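You operate a simulated robot arm through the tools that you are given. There is no shell and no other tool. Be economical: measure what you need, move in short steps, check, and stop when the job is done.

The job below is to be done with a simulated robot arm. You get a single attempt, and the scene is never put back.

## Task
Cap the blue cartridge, drop the collar named on the white bench card over its knob and rack it.
Fine: collars are in the lower drawer, shut it again; well A of the white rack. Set down upright: blue cartridge.

The check looks at the end state, three seconds after you hand in, the way a careful person would. Anything else that was tipped, shoved, dropped, spilled or broken makes it a failure. Lids that push on must go on centred and level and be pressed home; caps that screw on are set level and turned clockwise until they are tight.

## Robot
A 7-joint arm with a two-finger parallel gripper on a trunk, on a base that drives. Base frame: it is fixed to the floor where the robot stands at the start and does not move with it; the origin is under the middle of the robot, x ahead of it, y to its left, z up; the surface under the hand at the start is at about z = 850. Units: mm, rad, N and s.
With the tool pointing down near the work surface it reaches from about 320 to 780 mm from the robot's upright axis, wherever it stands. Its first joint turns from -2.897 to 2.897 rad. Places, roughly: black piston (5x5x3 cm) [800, -200, 900]; blue cap (6x6x3 cm) [500, -100, 900]; lower blue drawer [600, -500, 500]; well a of the white rack [500, 1000, 900]. Payload 3.91 kg.
Tool frame: the origin (TCP) lies between the finger pads and is the grasp point; the fingertips stand 30 mm ahead of it; z points along the fingers, y is the line along which they close. The gripper opens to 110 mm. The fingers are 20 mm wide and 10 mm thick; the gripper's body (48 by 112 mm) begins 55 mm behind the TCP.
Orientation is that of the tool frame in the base frame, as a unit quaternion [w, x, y, z]. With the fingers straight down and closing along the base's y, the tool's x points along the base's -x, its y along +y and its z along -z.

## Interface
- The arm moves only by the tool apply_moves. Its argument "moves" is text: rows parted by semicolons, each of 7 numbers parted by spaces: the shift along the tool's x, y, z in units of 250 mm (1.0 is 250 mm), then the turn, a rotation vector about the tool's x, y, z in units of 120 degrees (1.0 is 120 degrees), then the finger opening in mm, from 0 to 110. In form: dx dy dz wx wy wz jaw; .... A call has 1 to 20 rows; each row is the pose to reach, as a shift and turn from the pose commanded when the call began, along the tool's axes at that moment. A call with a number of a shift or a turn outside -1 to 1 is refused whole. A row lasts 0.2 s, in which the tool goes at most 50 mm and 0.15 rad; a call with a longer step from one row to the next is refused whole, and so is a gripper value outside its range. A pose out of reach is approached as far as the arm can. The call stops where the force on the tool passes 40 N (or 10 N more than at its start, if that is more) or the arm is blocked; 0.2 s more then pass. Each finger travels about 153 mm/s and halts on what it meets, pressing with about 34 N; the grip force reading is that of the motor and also rises with nothing between the fingers. The clock runs only during rows and for 0.2 s after the last one: add rows that repeat a pose to give the fingers time. The reply holds the time, the measured pose of the TCP, the force on the tool along the base axes, the opening and the grip force, in the units named above and with some noise, with the torque about the TCP (base axes, N m) and any sound that the robot's microphone picked up.
- Cameras (640 x 400 px; columns grow to the right, rows downward): "scene" is now at [-8, 134.8, 1451.1]; the picture's right is [-0.20, -0.98, 0.00], its down [-0.70, 0.14, -0.70] and it looks along [0.69, -0.14, -0.71] (base axes); focal length 214 px, centre (320, 200). "wrist" rides on the gripper at [77, 7, -114] in the tool frame; the picture's right is [-0.09, 1.00, 0.00], its down [-0.80, -0.07, -0.59] and it looks along [-0.59, -0.05, 0.80] (tool axes); focal length 270 px, centre (320, 200). There is no depth. A picture from a camera that has moved, and an enlarged one, comes with that camera's place and axes in the base frame and with its lens. The place of the scene camera against the robot may be out by one fixed shift of up to 18 mm in any direction.
- snapshot(camera): a new picture of that camera. The clock stands still meanwhile.
- raise_lower(by): slides the trunk up (or, below 0, down) by that many mm; the arm and the scene camera ride with it, the base frame stays. It gives what a move gives, with no picture.
- steer(legs): drives the robot by 1 to 6 legs, each [ahead, turn to the left] in mm and rad, along the robot's own axes; the way and the turn of a leg run together, so that a leg with both is an arc; at most 1500 mm and 3.142 rad a leg. The arm and the cameras ride along, it lands a little off, and it stops where it bumps. It gives what a move gives.
- head_to(pan, tilt): turns the head with the scene camera to pan (to the left, within 2.705 rad either way) and tilt (down, from -0.506 to 1.204), counted from straight ahead of the robot. It gives what a move gives.
- close_up(camera, box): a new picture of the part [left, top, right, bottom] of that camera's present view, enlarged. The clock stands still meanwhile.
- close_job(): hands the job in; it is judged then, once.

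Work in short steps. Places have to be worked out from the pictures, the camera data and where the tool is seen: move nearer, look again, correct. Check each grasp and each placing, and mend what went wrong. You have 120 turns and 98 pictures in all, those below and enlarged ones among them. Open the gripper and draw the arm clear of the work before you hand the job in, unless the task says otherwise; then end with one line.

The tools are called after "Call:" as a command line: name --argument value ..., lists and objects as JSON in quotes. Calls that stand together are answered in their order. apply_moves: Moves the arm, as the interface text tells. Its arguments: {"type":"object","properties":{"moves":{"type":"string"}},"required":["moves"]} The other tools are called the same way: raise_lower (by) slides the trunk up or down; steer (legs) drives the base; head_to (pan, tilt) turns the head that bears the scene camera; snapshot (camera) takes a picture; close_up (camera, box) takes an enlarged picture of a part of a camera's view; close_job () hands the job in.

At the start:

```text
time_s: 0.0
tcp_pos: [399.3, -283.3, 1248.3]
tcp_rot: [0.0, 0.001, 1.0, 0.0]
wrist_force: [0.0, -0.1, -0.6]
wrist_torque: [0.01, -0.02, 0.0]
gripper_width: 110.2
gripper_force: 0.0
trunk travel left (down, up): [-425.0, 185.0]
robot x, y, heading: [3.6, 7.9, -0.0]
head pan, tilt: [-0.201, 0.791]
```

scene: 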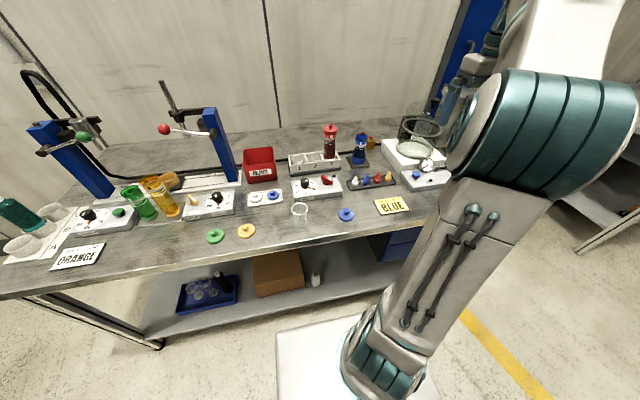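
wrist: 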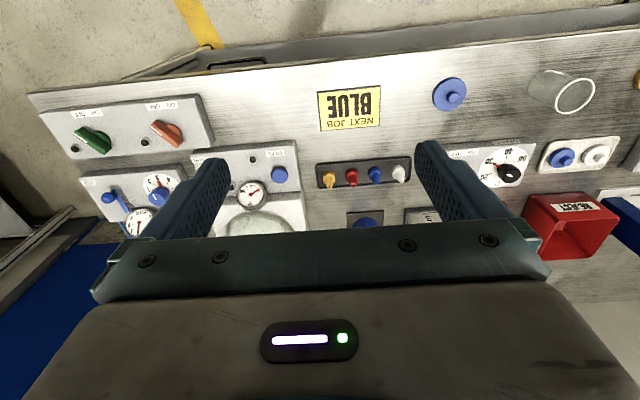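

I'll start by enlarging the bench to read the card and find the cartridge, the cap and the rack.

Call:
close_up --camera "scene" --box '[230, 110, 450, 250]'

Call:
close_up --camera "scene" --box '[0, 110, 240, 280]'

```text
2.86 times, centred on (340, 180) of scene
camera zoom: at [-8.0, 134.8, 1451.1], right [-0.2, -0.98, 0.0], down [-0.7, 0.14, -0.7], along [0.69, -0.14, -0.71], focal length 613 px, centre (263, 257)
```

zoom: 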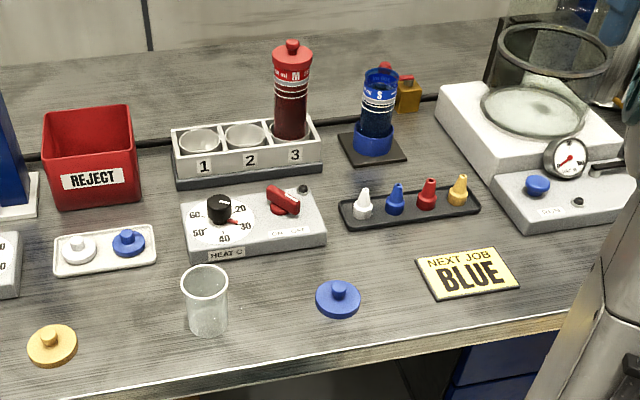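

```text
2.35 times, centred on (120, 195) of scene
camera zoom: at [-8.0, 134.8, 1451.1], right [-0.2, -0.98, 0.0], down [-0.7, 0.14, -0.7], along [0.69, -0.14, -0.71], focal length 505 px, centre (791, 212)
```

zoom: 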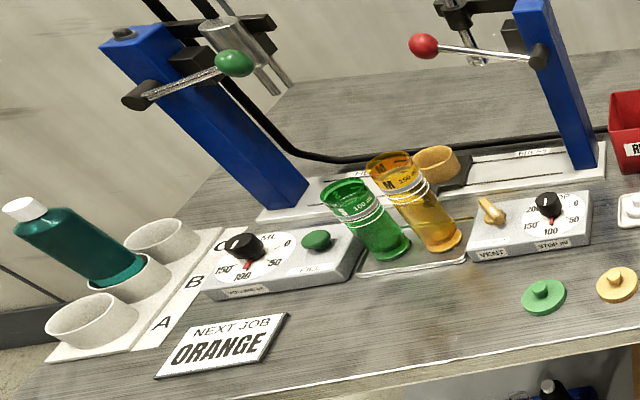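

The white card says ORANGE. The blue cap lies near (472, -60) and the blue cartridge stands near (800, -215). I'll zoom in on both, and on the drawers.

Call:
close_up --camera "scene" --box '[335, 120, 399, 160]'

Call:
close_up --camera "wrist" --box '[300, 60, 460, 240]'

Call:
head_to --pan -0.7 --tilt 0.9

Call:
snapshot --camera "scene"

```text
10.00 times, centred on (367, 140) of scene
camera zoom: at [-8.0, 134.8, 1451.1], right [-0.2, -0.98, 0.0], down [-0.7, 0.14, -0.7], along [0.69, -0.14, -0.71], focal length 2145 px, centre (-150, 800)
```

zoom: 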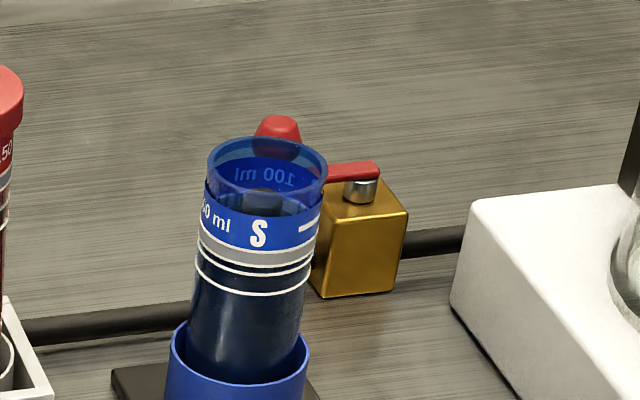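

```text
2.22 times, centred on (380, 150) of wrist
camera zoom: at [322.7, -276.9, 1361.9], right [0.09, 1.0, 0.0], down [0.8, -0.07, 0.59], along [0.59, -0.05, -0.8], focal length 601 px, centre (187, 311)
```

zoom: 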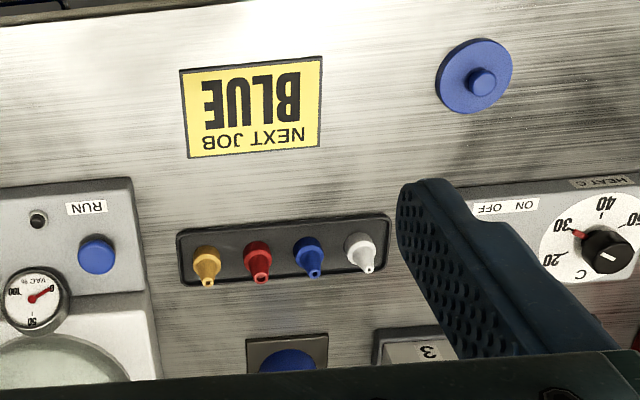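

```text
time_s: 0.9
tcp_pos: [398.9, -283.2, 1247.1]
tcp_rot: [0.0, 0.001, 1.0, 0.0]
wrist_force: [-0.3, 0.4, 0.0]
wrist_torque: [0.04, 0.04, -0.01]
gripper_width: 110.4
gripper_force: 0.0
trunk travel left (down, up): [-425.0, 185.0]
robot x, y, heading: [1.2, 4.5, -0.0]
head pan, tilt: [-0.7, 0.901]
```

```text
91 pictures are left
camera scene: at [-29.6, 102.4, 1442.6], right [-0.64, -0.77, 0.0], down [-0.6, 0.5, -0.62], along [0.48, -0.4, -0.78], focal length 214 px, centre (320, 200)
```

scene: 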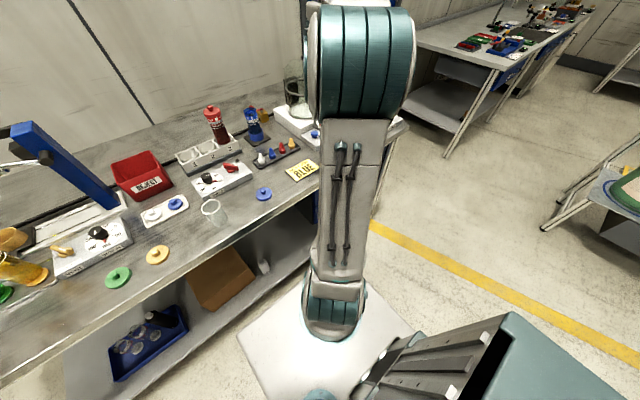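

The arm blocks the drawers in this view. I'll look straight down ahead for the base clearance and then further right.

Call:
head_to --pan 0.0 --tilt 1.2

Call:
snapshot --camera "scene"

Call:
head_to --pan 0.8 --tilt 0.7

Call:
snapshot --camera "scene"

```text
time_s: 2.0
tcp_pos: [398.5, -283.0, 1247.2]
tcp_rot: [0.0, 0.001, 1.0, 0.001]
wrist_force: [-0.1, 0.0, -1.8]
wrist_torque: [0.04, -0.01, 0.01]
gripper_width: 110.0
gripper_force: 0.1
trunk travel left (down, up): [-425.0, 185.0]
robot x, y, heading: [-3.1, -1.5, -0.0]
head pan, tilt: [0.0, 1.201]
```

```text
90 pictures are left
camera scene: at [-31.5, 151.0, 1422.7], right [0.0, -1.0, 0.0], down [-0.93, 0.0, -0.36], along [0.36, 0.0, -0.93], focal length 214 px, centre (320, 200)
```

scene: 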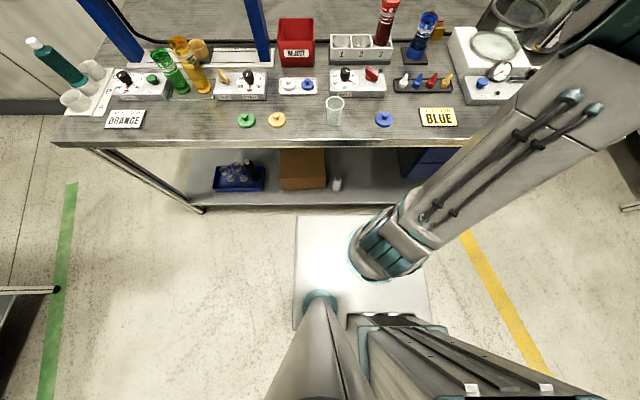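

```text
time_s: 3.1
tcp_pos: [399.1, -283.7, 1247.2]
tcp_rot: [0.0, 0.002, 1.0, 0.0]
wrist_force: [-0.1, 1.5, 0.6]
wrist_torque: [-0.04, -0.02, -0.01]
gripper_width: 109.9
gripper_force: 0.1
trunk travel left (down, up): [-425.0, 185.0]
robot x, y, heading: [2.9, 5.6, 0.002]
head pan, tilt: [0.799, 0.7]
```

```text
89 pictures are left
camera scene: at [-28.1, 211.9, 1458.6], right [0.72, -0.7, 0.0], down [-0.45, -0.46, -0.76], along [0.53, 0.55, -0.64], focal length 214 px, centre (320, 200)
```

scene: 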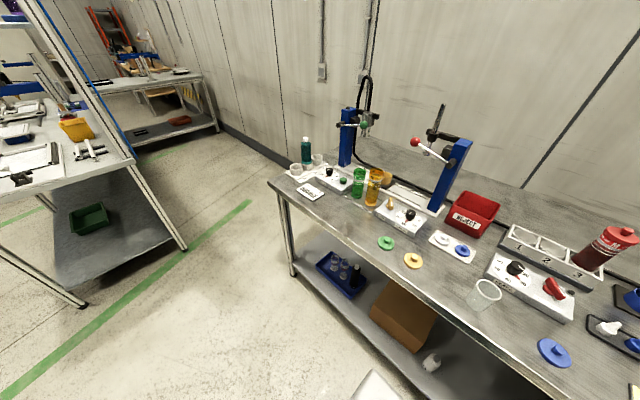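

The table's front edge is near x≈386. I'll move the hand over the blue cap, to about z=1100, and look with the wrist camera.

Call:
apply_moves --moves "-0.0417 0.127 0.0857 0 0 0 110; -0.0834 0.255 0.171 0 0 0 110; -0.125 0.382 0.257 0 0 0 110; -0.167 0.51 0.343 0 0 0 110; -0.208 0.637 0.429 0 0 0 110; -0.25 0.765 0.514 0 0 0 110; -0.292 0.892 0.6 0 0 0 110; -0.292 0.892 0.6 0 0 0 110"

Call:
snapshot --camera "wrist"

Call:
head_to --pan -0.8 --tilt 1.0

Call:
snapshot --camera "scene"

```text
time_s: 4.9
tcp_pos: [473.4, -58.5, 1095.7]
tcp_rot: [-0.001, 0.001, 1.0, 0.001]
wrist_force: [-1.0, 0.3, -0.1]
wrist_torque: [-0.03, 0.02, 0.0]
gripper_width: 110.2
gripper_force: 0.0
trunk travel left (down, up): [-425.0, 185.0]
robot x, y, heading: [0.7, 6.1, 0.004]
head pan, tilt: [0.799, 0.7]
```

```text
88 pictures are left
camera wrist: at [396.6, -53.0, 1211.2], right [0.09, 1.0, 0.0], down [0.8, -0.07, 0.59], along [0.59, -0.05, -0.8], focal length 270 px, centre (320, 200)
```

wrist: 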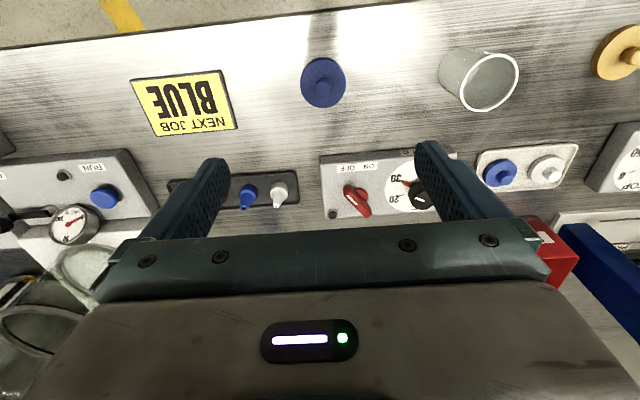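

```text
time_s: 6.6
tcp_pos: [474.2, -59.1, 1097.4]
tcp_rot: [0.0, 0.0, 1.0, 0.0]
wrist_force: [0.2, 0.2, -0.6]
wrist_torque: [0.0, 0.0, 0.01]
gripper_width: 109.9
gripper_force: 0.1
trunk travel left (down, up): [-425.0, 185.0]
robot x, y, heading: [-0.1, 3.1, -0.0]
head pan, tilt: [-0.799, 1.0]
```

```text
87 pictures are left
camera scene: at [-38.8, 101.2, 1435.3], right [-0.72, -0.7, 0.0], down [-0.59, 0.6, -0.54], along [0.38, -0.39, -0.84], focal length 214 px, centre (320, 200)
```

scene: 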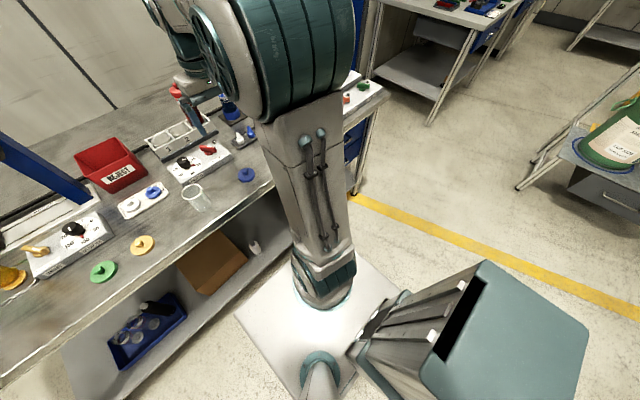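

The cap is measured at about (475.5, -55.6). I'll descend to z≈960 above it with a narrower jaw and look closely.

Call:
apply_moves --moves "-0.004 0.006 0.14 0 0 0 90; -0.008 0.012 0.28 0 0 0 70; -0.008 0.012 0.42 0 0 0 60; -0.008 0.012 0.54 0 0 0 60; -0.008 0.012 0.54 0 0 0 60"

Call:
close_up --camera "wrist" --box '[220, 40, 420, 165]'

```text
time_s: 7.8
tcp_pos: [475.6, -56.2, 962.2]
tcp_rot: [0.0, 0.0, 1.0, 0.001]
wrist_force: [0.5, -0.1, -0.9]
wrist_torque: [-0.01, -0.03, 0.0]
gripper_width: 60.0
gripper_force: 0.1
trunk travel left (down, up): [-425.0, 185.0]
robot x, y, heading: [-1.7, 3.1, 0.006]
head pan, tilt: [-0.799, 1.0]
```

```text
3.20 times, centred on (320, 102) of wrist
camera zoom: at [398.4, -51.1, 1076.8], right [0.09, 1.0, 0.0], down [0.8, -0.07, 0.59], along [0.59, -0.05, -0.8], focal length 865 px, centre (320, 512)
```

zoom: 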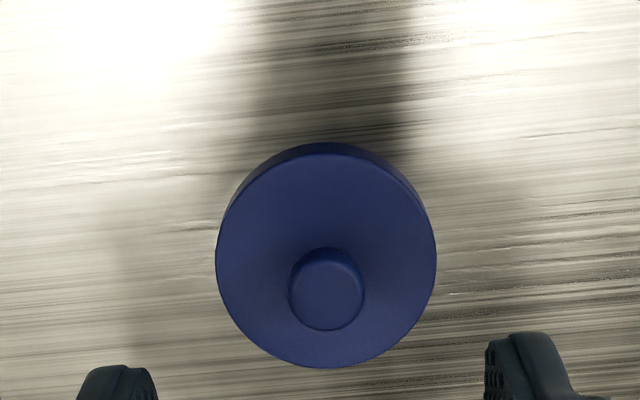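

Cap centre ≈ (477.5, -56), knob about 18 mm wide. I'll lower so the fingertips sit just above the disc (TCP ≈ 899), then look before closing.

Call:
apply_moves --moves "-0.008 0 0.1 0 0 0 50; -0.008 0 0.2 0 0 0 45; -0.008 0 0.248 0 0 0 45; -0.008 0 0.248 0 0 0 45"

Call:
close_up --camera "wrist" --box '[220, 80, 420, 205]'

```text
time_s: 8.8
tcp_pos: [476.3, -57.3, 899.6]
tcp_rot: [0.001, 0.001, 1.0, -0.001]
wrist_force: [1.2, -1.6, 0.9]
wrist_torque: [0.0, 0.01, -0.02]
gripper_width: 45.2
gripper_force: 0.0
trunk travel left (down, up): [-425.0, 185.0]
robot x, y, heading: [-1.0, 3.3, -0.001]
head pan, tilt: [-0.799, 1.0]
```

```text
3.20 times, centred on (320, 142) of wrist
camera zoom: at [400.2, -51.0, 1014.3], right [0.09, 1.0, 0.0], down [0.8, -0.07, 0.59], along [0.59, -0.05, -0.8], focal length 865 px, centre (320, 384)
```

zoom: 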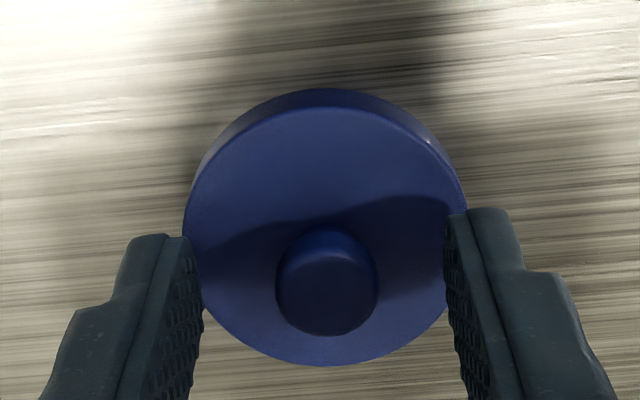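

The knob is centred between the fingers. I'll close on it and lift a little to check the grip.

Call:
apply_moves --moves "0 0 0.006 0 0 0 20; 0 0 0.006 0 0 0 0; 0 0 0.006 0 0 0 0; 0 0 -0.1 0 0 0 0; 0 0 -0.25 0 0 0 0; 0 0 -0.4 0 0 0 0; 0 0 -0.4 0 0 0 0"

Call:
close_up --camera "wrist" --box '[200, 80, 440, 230]'

```text
time_s: 10.4
tcp_pos: [477.2, -57.0, 998.5]
tcp_rot: [0.001, 0.001, 1.0, 0.0]
wrist_force: [0.0, 0.1, 1.0]
wrist_torque: [-0.03, -0.01, 0.0]
gripper_width: 9.5
gripper_force: 34.3
trunk travel left (down, up): [-425.0, 185.0]
robot x, y, heading: [4.2, 1.6, -0.001]
head pan, tilt: [-0.799, 1.0]
```

```text
2.67 times, centred on (320, 155) of wrist
camera zoom: at [400.0, -51.0, 1114.5], right [0.09, 1.0, 0.0], down [0.8, -0.07, 0.59], along [0.59, -0.05, -0.8], focal length 721 px, centre (320, 320)
```

zoom: 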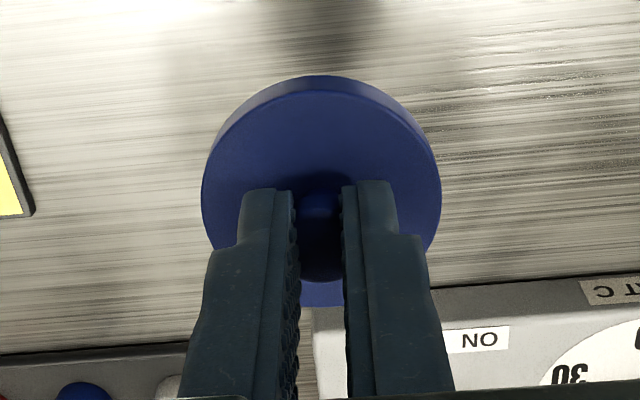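

The grip reads 9.5 mm, narrower than the knob looked. I'll check how the cap hangs with the scene camera.

Call:
head_to --pan -0.3 --tilt 0.75

Call:
snapshot --camera "scene"

```text
time_s: 11.3
tcp_pos: [477.5, -57.6, 999.1]
tcp_rot: [0.0, 0.001, 1.0, 0.0]
wrist_force: [0.0, -1.1, -0.4]
wrist_torque: [0.0, -0.01, 0.03]
gripper_width: 9.0
gripper_force: 33.9
trunk travel left (down, up): [-425.0, 185.0]
robot x, y, heading: [0.1, 7.2, -0.004]
head pan, tilt: [-0.3, 0.75]
```

```text
83 pictures are left
camera scene: at [-8.2, 126.5, 1454.4], right [-0.3, -0.95, 0.0], down [-0.65, 0.2, -0.73], along [0.7, -0.22, -0.68], focal length 214 px, centre (320, 200)
```

scene: 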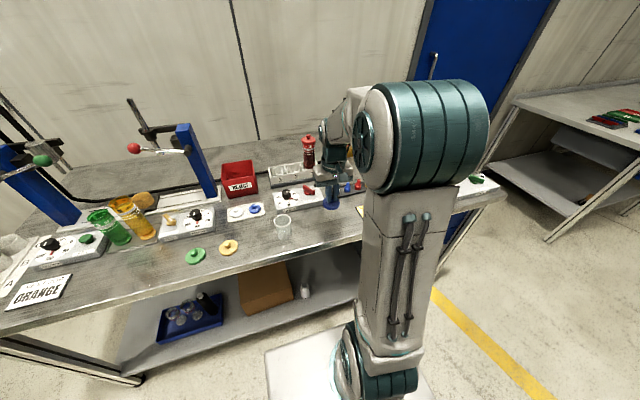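

Call:
close_up --camera "scene" --box '[300, 160, 364, 220]'

```text
6.67 times, centred on (332, 190) of scene
camera zoom: at [-8.2, 126.5, 1454.4], right [-0.3, -0.95, 0.0], down [-0.65, 0.2, -0.73], along [0.7, -0.22, -0.68], focal length 1430 px, centre (240, 267)
```

zoom: 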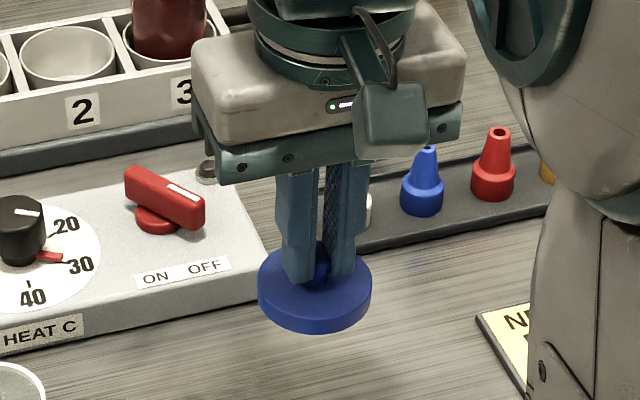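

Call:
close_up --camera "wrist" --box '[280, 135, 360, 185]'

```text
8.00 times, centred on (320, 160) of wrist
camera zoom: at [400.2, -51.0, 1114.1], right [0.09, 1.0, 0.0], down [0.8, -0.07, 0.59], along [0.59, -0.05, -0.8], focal length 2162 px, centre (320, 520)
```

zoom: 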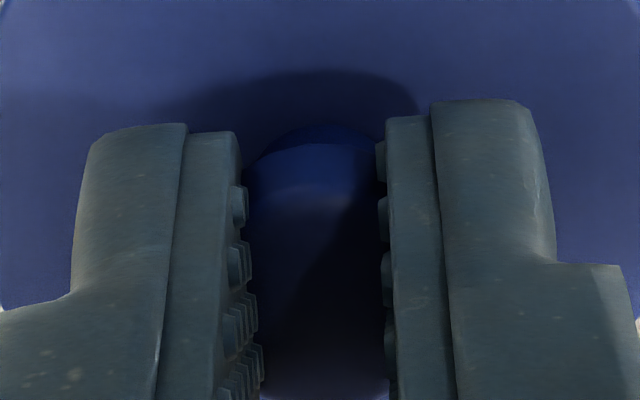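

The cap hangs level with its knob centred. I'll lift to about z=1120 and move toward the cartridge, seeing how far the arm reaches.

Call:
apply_moves --moves "0 0 -0.16 0 0 0 0; 0 0 -0.32 0 0 0 0; 0 0 -0.48 0 0 0 0; -0.16 -0.08 -0.48 0 0 0 0; -0.32 -0.16 -0.48 0 0 0 0; -0.48 -0.24 -0.48 0 0 0 0; -0.64 -0.32 -0.48 0 0 0 0; -0.8 -0.4 -0.48 0 0 0 0; -0.96 -0.48 -0.48 0 0 0 0; -0.96 -0.6 -0.48 0 0 0 0; -0.96 -0.6 -0.48 0 0 0 0"

Call:
snapshot --camera "wrist"

```text
time_s: 13.7
tcp_pos: [685.8, -178.9, 1111.0]
tcp_rot: [0.0, 0.0, 1.0, 0.0]
wrist_force: [0.2, -0.2, -0.5]
wrist_torque: [0.01, 0.03, 0.06]
gripper_width: 11.9
gripper_force: 34.0
out of reach, approached as far as the arm can: row 9, 10, 11
trunk travel left (down, up): [-425.0, 185.0]
robot x, y, heading: [-1.6, 4.0, -0.003]
head pan, tilt: [-0.3, 0.75]
```

```text
80 pictures are left
camera wrist: at [608.9, -172.5, 1226.0], right [0.09, 1.0, 0.0], down [0.8, -0.07, 0.59], along [0.59, -0.05, -0.8], focal length 270 px, centre (320, 200)
```

wrist: 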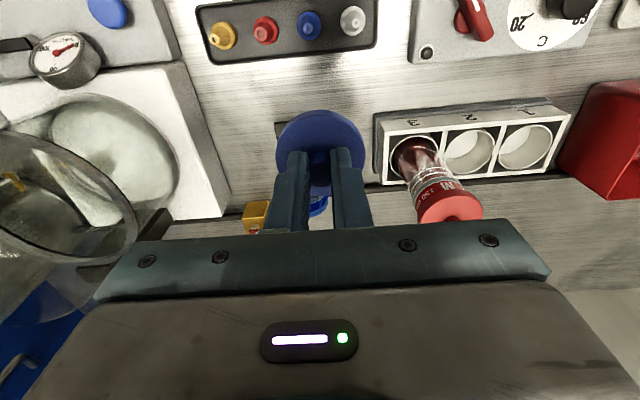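

At this height the reach ends near 709 mm from the axis, so I need to be closer. I'll drive ahead a cautious 60 mm and look down to see the clearance.

Call:
steer --legs '[[60, 0]]'

Call:
head_to --pan 0.0 --tilt 1.2

Call:
snapshot --camera "scene"

```text
time_s: 14.7
tcp_pos: [746.4, -178.9, 1111.5]
tcp_rot: [0.0, 0.001, 1.0, 0.0]
wrist_force: [0.4, -0.7, -0.2]
wrist_torque: [0.01, 0.0, 0.0]
gripper_width: 11.8
gripper_force: 33.9
trunk travel left (down, up): [-425.0, 185.0]
robot x, y, heading: [59.7, 3.6, -0.001]
head pan, tilt: [-0.3, 0.75]
```

```text
time_s: 15.6
tcp_pos: [746.7, -178.3, 1110.5]
tcp_rot: [-0.001, 0.0, 1.0, -0.001]
wrist_force: [-0.2, -0.3, -0.2]
wrist_torque: [-0.01, -0.02, 0.02]
gripper_width: 11.6
gripper_force: 34.1
trunk travel left (down, up): [-425.0, 185.0]
robot x, y, heading: [59.1, 1.0, -0.0]
head pan, tilt: [0.0, 1.201]
```

```text
79 pictures are left
camera scene: at [28.8, 151.0, 1422.8], right [0.0, -1.0, 0.0], down [-0.93, 0.0, -0.36], along [0.36, 0.0, -0.93], focal length 214 px, centre (320, 200)
```

scene: 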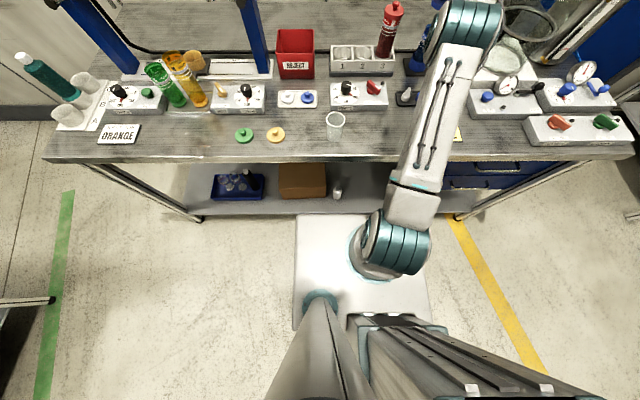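

The white plate is the arm's carriage at about bench height, so there's still room in front. I'll drive another 60 mm.

Call:
steer --legs '[[60, 0]]'

Call:
head_to --pan -0.3 --tilt 0.9

Call:
snapshot --camera "scene"

```text
time_s: 16.6
tcp_pos: [807.1, -179.3, 1110.4]
tcp_rot: [-0.001, 0.0, 1.0, 0.0]
wrist_force: [-0.3, 0.3, -0.2]
wrist_torque: [-0.01, 0.0, -0.03]
gripper_width: 11.6
gripper_force: 34.2
trunk travel left (down, up): [-425.0, 185.0]
robot x, y, heading: [117.6, 2.6, 0.001]
head pan, tilt: [0.0, 1.201]
```

```text
time_s: 17.4
tcp_pos: [805.7, -178.0, 1111.3]
tcp_rot: [0.0, 0.001, 1.0, 0.0]
wrist_force: [-0.6, -0.2, -0.9]
wrist_torque: [0.01, 0.0, -0.03]
gripper_width: 11.7
gripper_force: 33.1
trunk travel left (down, up): [-425.0, 185.0]
robot x, y, heading: [117.2, 2.6, -0.001]
head pan, tilt: [-0.3, 0.901]
```

```text
78 pictures are left
camera scene: at [104.8, 128.8, 1442.5], right [-0.29, -0.96, 0.0], down [-0.75, 0.23, -0.62], along [0.59, -0.18, -0.78], focal length 214 px, centre (320, 200)
```

scene: 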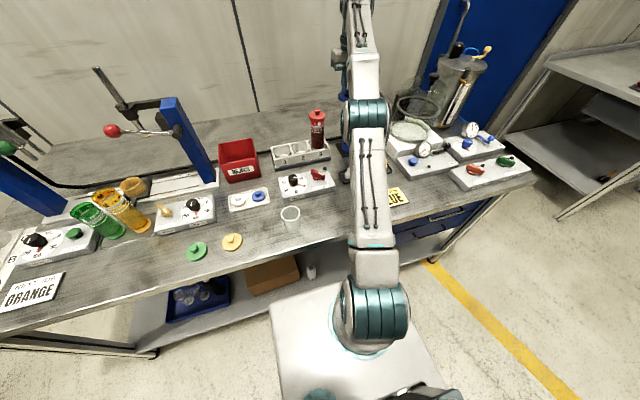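

Reach is now fine. I'll shift the hand sideways by +85 mm in y, so the wrist camera sees the cartridge beside the held cap.

Call:
apply_moves --moves "0 0.12 0 0 0 0 0; 0 0.24 0 0 0 0 0; 0 0.36 0 0 0 0 0; 0 0.36 0 0 0 0 0"

Call:
snapshot --camera "wrist"

```text
time_s: 18.4
tcp_pos: [806.0, -86.8, 1109.6]
tcp_rot: [0.001, 0.001, 1.0, 0.001]
wrist_force: [-0.3, 0.4, 0.1]
wrist_torque: [0.02, -0.01, 0.01]
gripper_width: 11.7
gripper_force: 34.4
trunk travel left (down, up): [-425.0, 185.0]
robot x, y, heading: [119.2, 7.1, 0.001]
head pan, tilt: [-0.3, 0.901]
```

```text
77 pictures are left
camera wrist: at [729.3, -81.1, 1225.3], right [0.09, 1.0, 0.0], down [0.8, -0.07, 0.59], along [0.59, -0.05, -0.8], focal length 270 px, centre (320, 200)
```

wrist: 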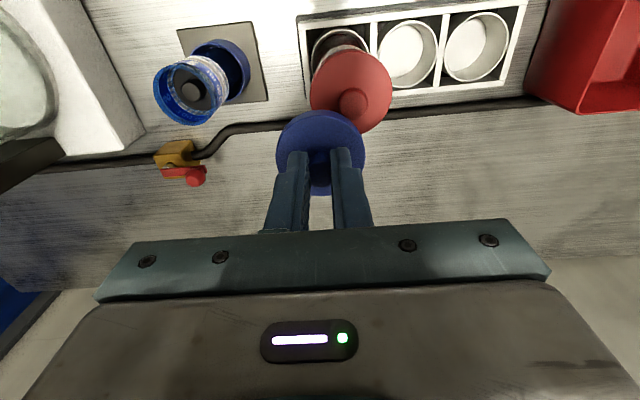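

Good view of the open cartridge with its black piston inside. I'll zoom for accurate measurement.

Call:
close_up --camera "wrist" --box '[140, 15, 300, 140]'

Call:
close_up --camera "wrist" --box '[260, 80, 420, 205]'

Call:
apply_moves --moves "0 -0.01 0.12 0 0 0 0; 0 -0.02 0.12 0 0 0 0; 0 -0.02 0.12 0 0 0 0"

Call:
close_up --camera "wrist" --box '[100, 15, 260, 140]'

```text
3.20 times, centred on (220, 78) of wrist
camera zoom: at [729.3, -81.1, 1225.3], right [0.09, 1.0, 0.0], down [0.8, -0.07, 0.59], along [0.59, -0.05, -0.8], focal length 865 px, centre (640, 592)
```

zoom: 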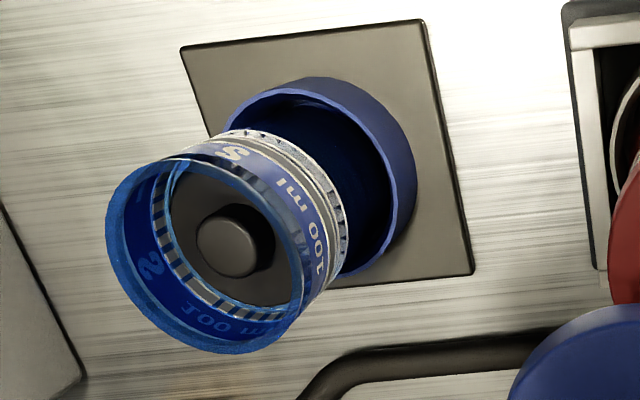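

```text
3.20 times, centred on (340, 142) of wrist
camera zoom: at [729.3, -81.1, 1225.3], right [0.09, 1.0, 0.0], down [0.8, -0.07, 0.59], along [0.59, -0.05, -0.8], focal length 865 px, centre (256, 384)
```

zoom: 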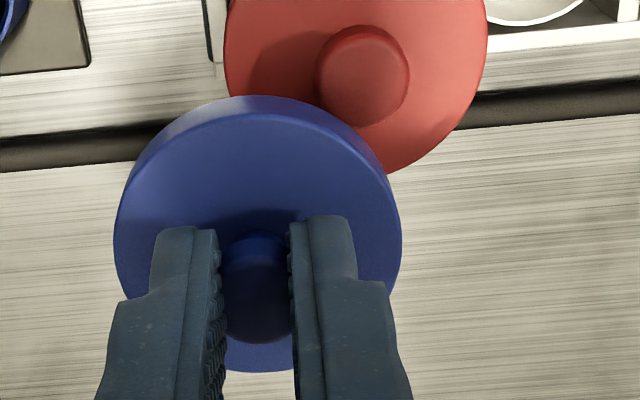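

```text
time_s: 19.2
tcp_pos: [806.6, -92.1, 1077.7]
tcp_rot: [-0.002, 0.0, 1.0, 0.001]
wrist_force: [0.5, -0.9, 1.7]
wrist_torque: [0.01, 0.02, 0.04]
gripper_width: 12.4
gripper_force: 33.9
trunk travel left (down, up): [-425.0, 185.0]
robot x, y, heading: [120.3, 3.7, -0.001]
head pan, tilt: [-0.3, 0.901]
```

```text
3.20 times, centred on (180, 78) of wrist
camera zoom: at [729.7, -86.3, 1194.1], right [0.09, 1.0, 0.0], down [0.8, -0.07, 0.59], along [0.59, -0.05, -0.81], focal length 865 px, centre (768, 592)
```

zoom: 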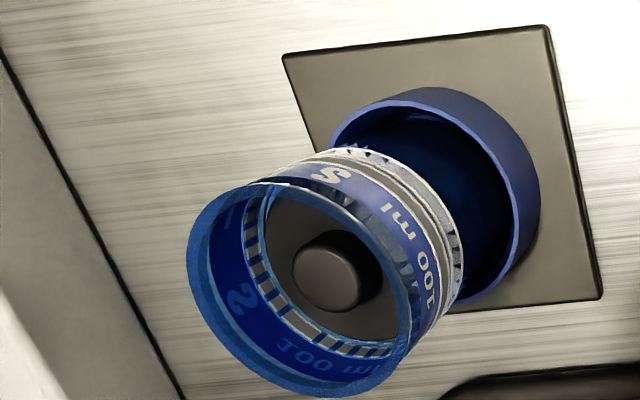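

The rim is triangulated at about (781, -197.5, 997), and the cap is centred on the TCP. I'll move over the cartridge at this height and check the alignment.

Call:
apply_moves --moves "0.03 -0.14 0 0 0 0 0; 0.06 -0.28 0 0 0 0 0; 0.1024 -0.4216 0 0 0 0 0; 0.1024 -0.4216 0 0 0 0 0; 0.1024 -0.4216 0 0 0 0 0"

Call:
close_up --camera "wrist" --box '[240, 60, 400, 185]'

Call:
close_up --camera "scene" --box '[310, 110, 390, 190]'

```text
time_s: 20.4
tcp_pos: [779.9, -198.3, 1080.3]
tcp_rot: [0.001, 0.0, 1.0, 0.0]
wrist_force: [0.4, 0.1, -0.3]
wrist_torque: [0.03, 0.0, 0.01]
gripper_width: 13.0
gripper_force: 33.7
trunk travel left (down, up): [-425.0, 185.0]
robot x, y, heading: [121.6, 4.0, 0.002]
head pan, tilt: [-0.3, 0.901]
```

```text
3.20 times, centred on (320, 122) of wrist
camera zoom: at [703.5, -192.2, 1195.1], right [0.09, 1.0, 0.0], down [0.8, -0.07, 0.59], along [0.59, -0.05, -0.8], focal length 865 px, centre (320, 448)
```

zoom: 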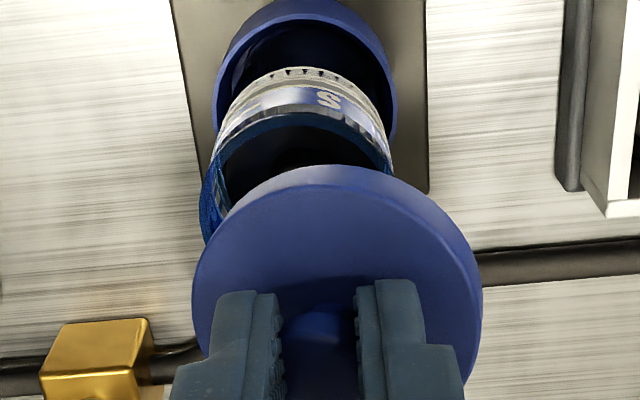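

```text
5.00 times, centred on (350, 150) of scene
camera zoom: at [104.9, 128.9, 1442.5], right [-0.29, -0.96, 0.0], down [-0.75, 0.23, -0.62], along [0.59, -0.18, -0.78], focal length 1072 px, centre (170, 450)
```

zoom: 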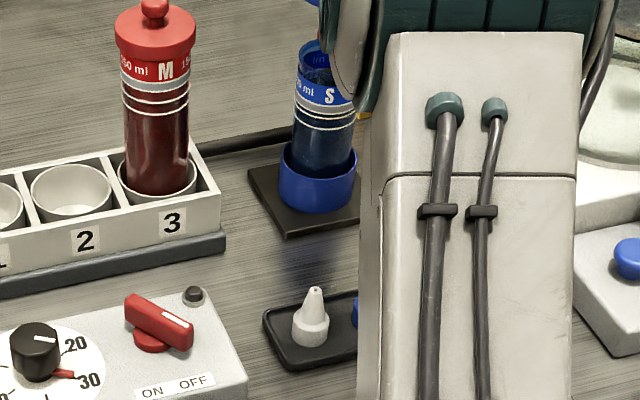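

The cap now looks shifted about 3 mm to +y in the fingers, and the jaw reading keeps creeping up. I'll look closer at how it sits.

Call:
close_up --camera "wrist" --box '[275, 105, 375, 185]'

Call:
apply_moves --moves "0 0 0 0 0 0 0; 0 0 0 0 0 0 0; 0 0 0 0 0 0 0; 0 0 0 0 0 0 0"

Call:
close_up --camera "wrist" --box '[240, 60, 400, 185]'

```text
5.00 times, centred on (325, 145) of wrist
camera zoom: at [703.5, -192.2, 1195.1], right [0.09, 1.0, 0.0], down [0.8, -0.07, 0.59], along [0.59, -0.05, -0.8], focal length 1351 px, centre (295, 475)
```

zoom: 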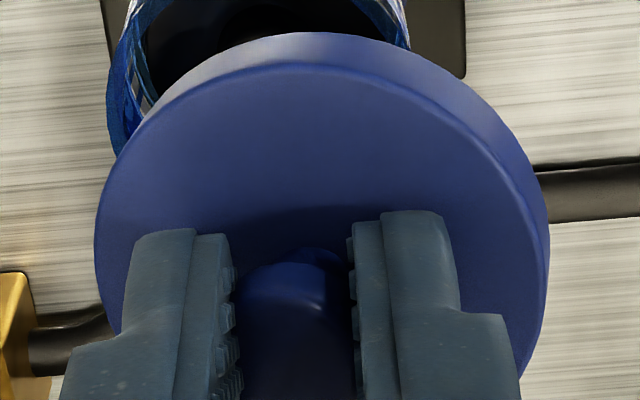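

```text
time_s: 21.4
tcp_pos: [779.4, -198.6, 1079.6]
tcp_rot: [0.0, 0.001, 1.0, 0.001]
wrist_force: [-0.2, -0.5, -0.1]
wrist_torque: [-0.01, 0.0, -0.02]
gripper_width: 13.7
gripper_force: 33.9
trunk travel left (down, up): [-425.0, 185.0]
robot x, y, heading: [120.0, 2.0, -0.002]
head pan, tilt: [-0.3, 0.901]
```

```text
3.20 times, centred on (320, 122) of wrist
camera zoom: at [703.4, -192.3, 1195.1], right [0.09, 1.0, 0.0], down [0.8, -0.07, 0.59], along [0.59, -0.05, -0.8], focal length 865 px, centre (320, 448)
```

zoom: 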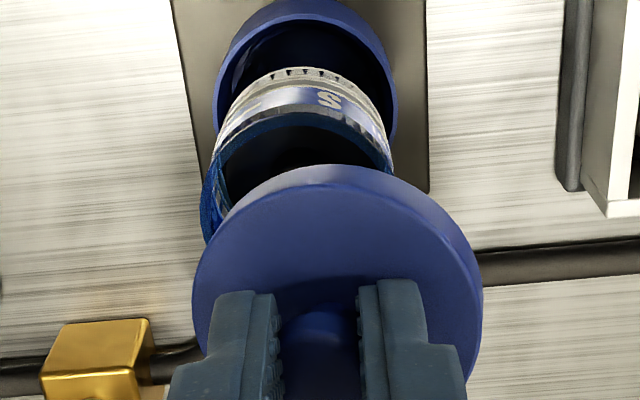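

The cap is slowly tilting in the grip: its +y side is up, and the jaw creeps open as the knob leans. I'll take it back to the bench, set it flat and regrip it by the rim.

Call:
apply_moves --moves "0 0 -0.16 0 0 0 0; 0.18 0.06 -0.16 0 0 0 0; 0.36 0.14 -0.16 0 0 0 0; 0.54 0.22 -0.16 0 0 0 0; 0.72 0.32 -0.16 0 0 0 0; 0.9 0.44 -0.16 0 0 0 0; 1.0 0.58 -0.1 0 0 0 0; 1.0 0.58 -0.1 0 0 0 0"

Call:
apply_moves --moves "0.1 0 0.16 0 0 0 0; 0.2 0 0.32 0 0 0 0; 0.2 0 0.48 0 0 0 0; 0.2 0 0.62 0 0 0 0; 0.2 0 0.68 0 0 0 0"

Call:
snapshot --camera "wrist"

```text
refused: row 5 steps farther than a row can; nothing moved
```

```text
time_s: 22.0
tcp_pos: [738.3, -199.1, 1020.2]
tcp_rot: [0.014, 0.0, 1.0, -0.004]
wrist_force: [-4.9, 3.0, 15.1]
wrist_torque: [-0.01, -0.33, 0.03]
gripper_width: 14.2
gripper_force: 34.0
trunk travel left (down, up): [-425.0, 185.0]
robot x, y, heading: [118.9, 1.9, -0.003]
head pan, tilt: [-0.3, 0.901]
stopped in row 3: the force on the tool passed its limit at 57 N (the readings are from after the stop); the commanded pose is now the measured one
```

```text
69 pictures are left
camera wrist: at [658.2, -191.3, 1133.6], right [0.09, 1.0, 0.0], down [0.78, -0.07, 0.62], along [0.61, -0.06, -0.79], focal length 270 px, centre (320, 200)
```

wrist: 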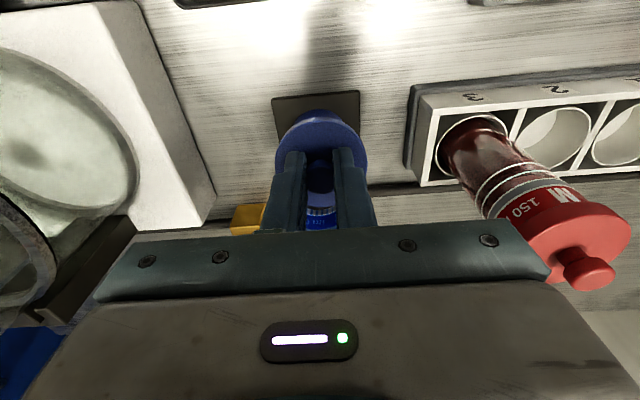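

I chained those two calls wrongly: the first was refused and the second pushed the cap against the cartridge. I'll raise straight up, then check the cartridge.

Call:
apply_moves --moves "0.02 0 -0.08 0 0 0 0; 0.02 0 -0.2 0 0 0 0; 0.02 0 -0.36 0 0 0 0; 0.02 0 -0.48 0 0 0 0; 0.02 0 -0.48 0 0 0 0"

Call:
snapshot --camera "wrist"

Call:
close_up --camera "scene" --box '[310, 110, 390, 190]'

```text
time_s: 23.2
tcp_pos: [729.6, -196.6, 1137.5]
tcp_rot: [0.01, -0.001, 1.0, -0.002]
wrist_force: [-0.1, -0.4, 0.0]
wrist_torque: [-0.02, 0.0, -0.01]
gripper_width: 11.1
gripper_force: 34.4
trunk travel left (down, up): [-425.0, 185.0]
robot x, y, heading: [120.1, 4.4, -0.002]
head pan, tilt: [-0.3, 0.901]
```

```text
68 pictures are left
camera wrist: at [651.0, -190.2, 1250.8], right [0.09, 1.0, 0.0], down [0.79, -0.07, 0.61], along [0.61, -0.06, -0.79], focal length 270 px, centre (320, 200)
```

wrist: 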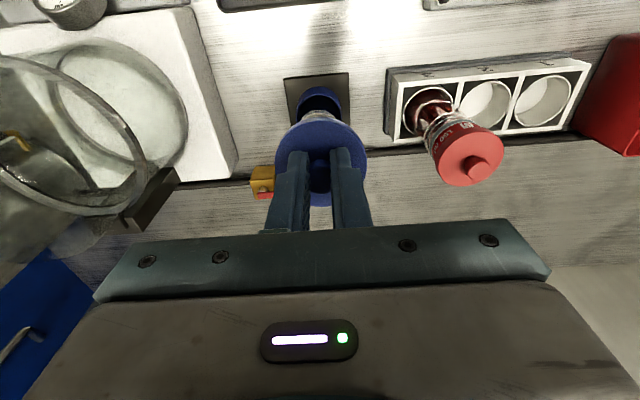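

```text
5.00 times, centred on (350, 150) of scene
camera zoom: at [104.9, 128.7, 1442.5], right [-0.29, -0.96, 0.0], down [-0.75, 0.23, -0.62], along [0.59, -0.18, -0.78], focal length 1072 px, centre (170, 450)
```

zoom: 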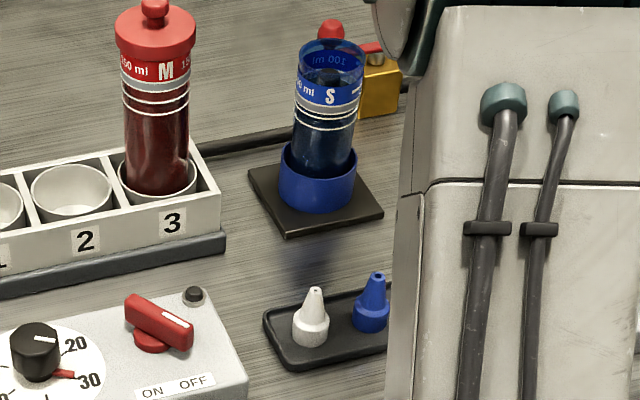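

The cartridge still stands upright and the cap is still held. I'll carry the cap back over the clear bench spot, levelling the tool on the way.

Call:
apply_moves --moves "0.14 0.084 0 0 0.0096 0 0; 0.28 0.168 0 0 0.0096 0 0; 0.42 0.252 0 0 0.0096 0 0; 0.56 0.336 0 0 0.0096 0 0; 0.7 0.42 0 0 0.0096 0 0; 0.84 0.504 0 0 0.0096 0 0; 0.98 0.588 0 0 0.0096 0 0; 0.98 0.588 0 0 0.0096 0 0"

```text
time_s: 25.0
tcp_pos: [483.2, -50.0, 1129.0]
tcp_rot: [0.001, -0.001, 1.0, -0.002]
wrist_force: [0.3, 0.1, -0.6]
wrist_torque: [0.02, -0.02, -0.01]
gripper_width: 11.1
gripper_force: 34.8
trunk travel left (down, up): [-425.0, 185.0]
robot x, y, heading: [123.6, 3.5, 0.001]
head pan, tilt: [-0.3, 0.901]
```

Now I'll descend to just above the bench.

Call:
apply_moves --moves "0 0 0.18 0 0 0 0; 0 0 0.36 0 0 0 0; 0 0 0.54 0 0 0 0; 0 0 0.72 0 0 0 0; 0 0 0.86 0 0 0 0; 0 0 0.89 0 0 0 0; 0 0 0.91 0 0 0 0; 0 0 0.92 0 0 0 0; 0 0 0.924 0 0 0 0; 0 0 0.924 0 0 0 0"

Call:
close_up --camera "wrist" --box '[240, 60, 400, 185]'

```text
time_s: 27.2
tcp_pos: [485.6, -52.5, 899.7]
tcp_rot: [0.001, -0.002, 1.0, -0.002]
wrist_force: [0.6, 0.1, -0.2]
wrist_torque: [0.04, -0.01, 0.02]
gripper_width: 11.2
gripper_force: 34.2
trunk travel left (down, up): [-425.0, 185.0]
robot x, y, heading: [121.5, 5.6, 0.002]
head pan, tilt: [-0.3, 0.901]
```

```text
3.20 times, centred on (320, 122) of wrist
camera zoom: at [408.8, -45.2, 1015.0], right [0.09, 1.0, -0.01], down [0.8, -0.07, 0.6], along [0.59, -0.06, -0.8], focal length 865 px, centre (320, 448)
```

zoom: 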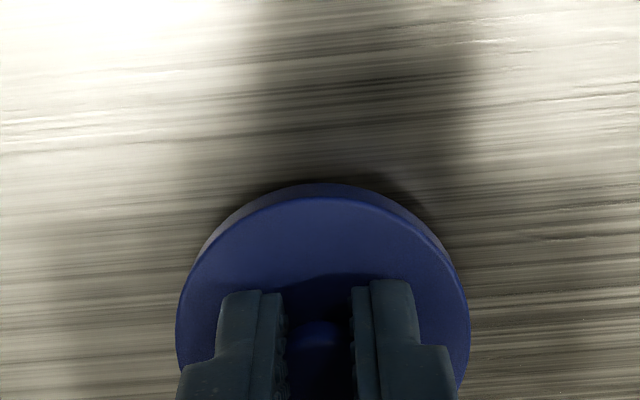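

No contact force yet; I'll lower a few millimetres more and open.

Call:
apply_moves --moves "0 0 0.006 0 0 0 0; 0 0 0.012 0 0 0 0; 0 0 0.016 0 0 0 0; 0 0 0.016 0 0 0 0"

```text
time_s: 28.2
tcp_pos: [486.2, -52.5, 895.1]
tcp_rot: [0.001, -0.001, 1.0, -0.002]
wrist_force: [-1.0, -0.2, -0.5]
wrist_torque: [-0.01, 0.02, 0.0]
gripper_width: 11.1
gripper_force: 33.7
trunk travel left (down, up): [-425.0, 185.0]
robot x, y, heading: [122.5, 2.9, 0.005]
head pan, tilt: [-0.3, 0.901]
```

Call:
apply_moves --moves "0 0 0.008 0 0 0 0; 0 0 0.016 0 0 0 0; 0 0 0.024 0 0 0 0; 0 0 0.032 0 0 0 0; 0 0 0.032 0 0 0 0"

Call:
close_up --camera "wrist" --box '[240, 60, 400, 185]'

```text
time_s: 29.3
tcp_pos: [486.4, -52.5, 890.7]
tcp_rot: [0.007, -0.002, 1.0, -0.004]
wrist_force: [-5.0, 2.0, 22.2]
wrist_torque: [0.08, 0.57, -0.02]
gripper_width: 11.7
gripper_force: 34.3
trunk travel left (down, up): [-425.0, 185.0]
robot x, y, heading: [122.3, 9.7, -0.004]
head pan, tilt: [-0.3, 0.901]
stopped in row 5: the force on the tool passed its limit at 42 N (the readings are from after the stop); the commanded pose is now the measured one
```

```text
3.20 times, centred on (320, 122) of wrist
camera zoom: at [409.2, -45.2, 1004.7], right [0.09, 1.0, -0.01], down [0.79, -0.06, 0.6], along [0.6, -0.06, -0.8], focal length 865 px, centre (320, 448)
```

zoom: 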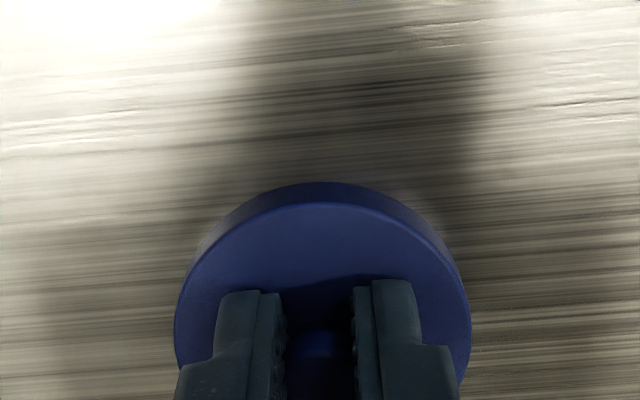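

Contact at z≈891. I'll open, raise, level the tool and look at the freed cap.

Call:
apply_moves --moves "0 0 -0.004 0 0 0 10; 0 0 -0.004 0 0 0 30; 0 0 -0.02 0 0.006 0 50; 0 0 -0.2 0 0.006 0 75; 0 0 -0.36 0 0.006 0 75; 0 0 -0.36 0 0.006 0 75"

Call:
close_up --camera "wrist" --box '[220, 40, 420, 165]'

```text
time_s: 30.7
tcp_pos: [485.6, -53.6, 978.4]
tcp_rot: [0.0, -0.001, 1.0, -0.004]
wrist_force: [0.5, -0.5, 0.7]
wrist_torque: [0.0, -0.03, -0.02]
gripper_width: 75.0
gripper_force: 0.1
trunk travel left (down, up): [-425.0, 185.0]
robot x, y, heading: [120.1, 4.7, 0.003]
head pan, tilt: [-0.3, 0.901]
```

```text
3.20 times, centred on (320, 102) of wrist
camera zoom: at [409.8, -45.5, 1094.8], right [0.09, 1.0, -0.01], down [0.8, -0.06, 0.59], along [0.59, -0.06, -0.81], focal length 865 px, centre (320, 512)
```

zoom: 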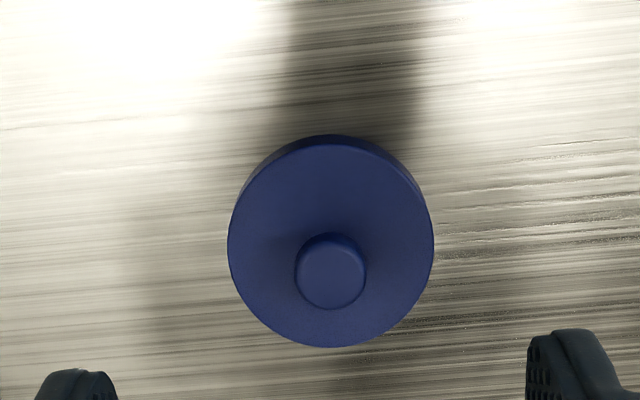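

The freed cap sits at about (491.5, -52.4). I'll grip it by the rim this time, with the fingertips low around the disc.

Call:
apply_moves --moves "-0.0236 0.005 0.12 0 0 0 75; -0.0236 0.005 0.24 0 0 0 75; -0.0236 0.005 0.34 0 0 0 75; -0.0236 0.005 0.374 0 0 0 75; -0.0236 0.005 0.374 0 0 0 75"

Call:
close_up --camera "wrist" --box '[220, 80, 420, 205]'

```text
time_s: 31.9
tcp_pos: [492.2, -51.2, 885.5]
tcp_rot: [-0.002, -0.002, 1.0, -0.004]
wrist_force: [-1.2, 1.1, 0.2]
wrist_torque: [-0.04, 0.01, -0.02]
gripper_width: 74.8
gripper_force: 0.1
trunk travel left (down, up): [-425.0, 185.0]
robot x, y, heading: [120.7, 9.5, -0.004]
head pan, tilt: [-0.3, 0.901]
```

```text
3.20 times, centred on (320, 142) of wrist
camera zoom: at [416.2, -44.2, 1000.3], right [0.09, 1.0, -0.01], down [0.8, -0.06, 0.59], along [0.59, -0.06, -0.81], focal length 865 px, centre (320, 384)
```

zoom: 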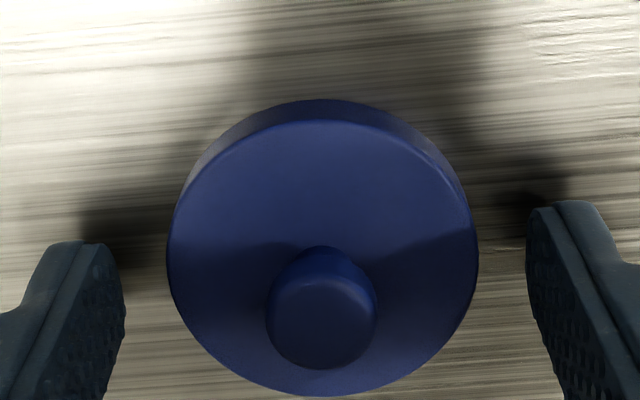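

The disc is centred between the fingers; closing on the rim.

Call:
apply_moves --moves "0 0 0 0 0 0 60; 0 0 0 0 0 0 40; 0 0 0 0 0 0 40; 0 0 -0.04 0 0 0 40; 0 0 -0.16 0 0 0 40; 0 0 -0.32 0 0 0 40; 0 0 -0.48 0 0 0 40; 0 0 -0.48 0 0 0 40"

Call:
close_up --camera "wrist" --box '[220, 80, 420, 205]'

```text
time_s: 33.7
tcp_pos: [492.7, -50.0, 1007.0]
tcp_rot: [-0.001, -0.002, 1.0, -0.004]
wrist_force: [-0.1, -0.5, -0.3]
wrist_torque: [0.01, -0.03, -0.01]
gripper_width: 55.7
gripper_force: 34.0
trunk travel left (down, up): [-425.0, 185.0]
robot x, y, heading: [120.6, 3.7, 0.004]
head pan, tilt: [-0.3, 0.901]
```

```text
3.20 times, centred on (320, 142) of wrist
camera zoom: at [416.7, -43.9, 1122.0], right [0.09, 1.0, -0.01], down [0.8, -0.06, 0.59], along [0.59, -0.06, -0.81], focal length 865 px, centre (320, 384)
```

zoom: 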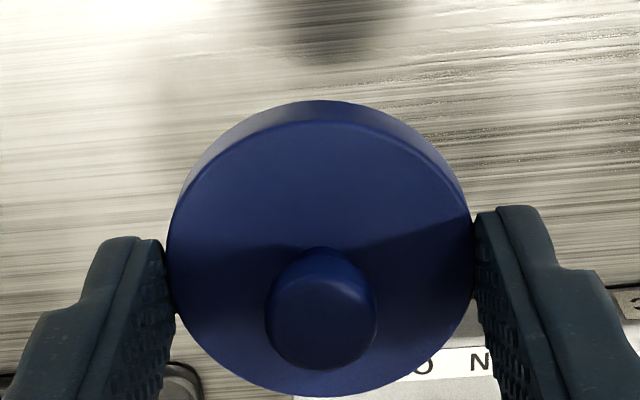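

A firm, level rim grip at 55.7 mm. I'll go back up toward a viewing spot beside the cartridge to re-measure its rim after the bump.

Call:
apply_moves --moves "0 0 -0.18 0 0 0 40; 0 0 -0.36 0 0 0 40; -0.15 -0.02 -0.44 0 0 0 40; -0.33 -0.04 -0.44 0 0 0 40; -0.51 -0.07 -0.44 0 0 0 40; -0.69 -0.1 -0.44 0 0 0 40; -0.87 -0.13 -0.44 0 0 0 40; -1.0 -0.16 -0.44 0 0 0 40; -1.0 -0.16 -0.44 0 0 0 40"

```text
time_s: 35.7
tcp_pos: [742.9, -87.9, 1116.0]
tcp_rot: [-0.002, -0.001, 1.0, -0.003]
wrist_force: [0.4, 0.7, -0.1]
wrist_torque: [0.02, -0.02, -0.01]
gripper_width: 55.6
gripper_force: 34.4
trunk travel left (down, up): [-425.0, 185.0]
robot x, y, heading: [116.7, 4.0, 0.001]
head pan, tilt: [-0.3, 0.901]
```

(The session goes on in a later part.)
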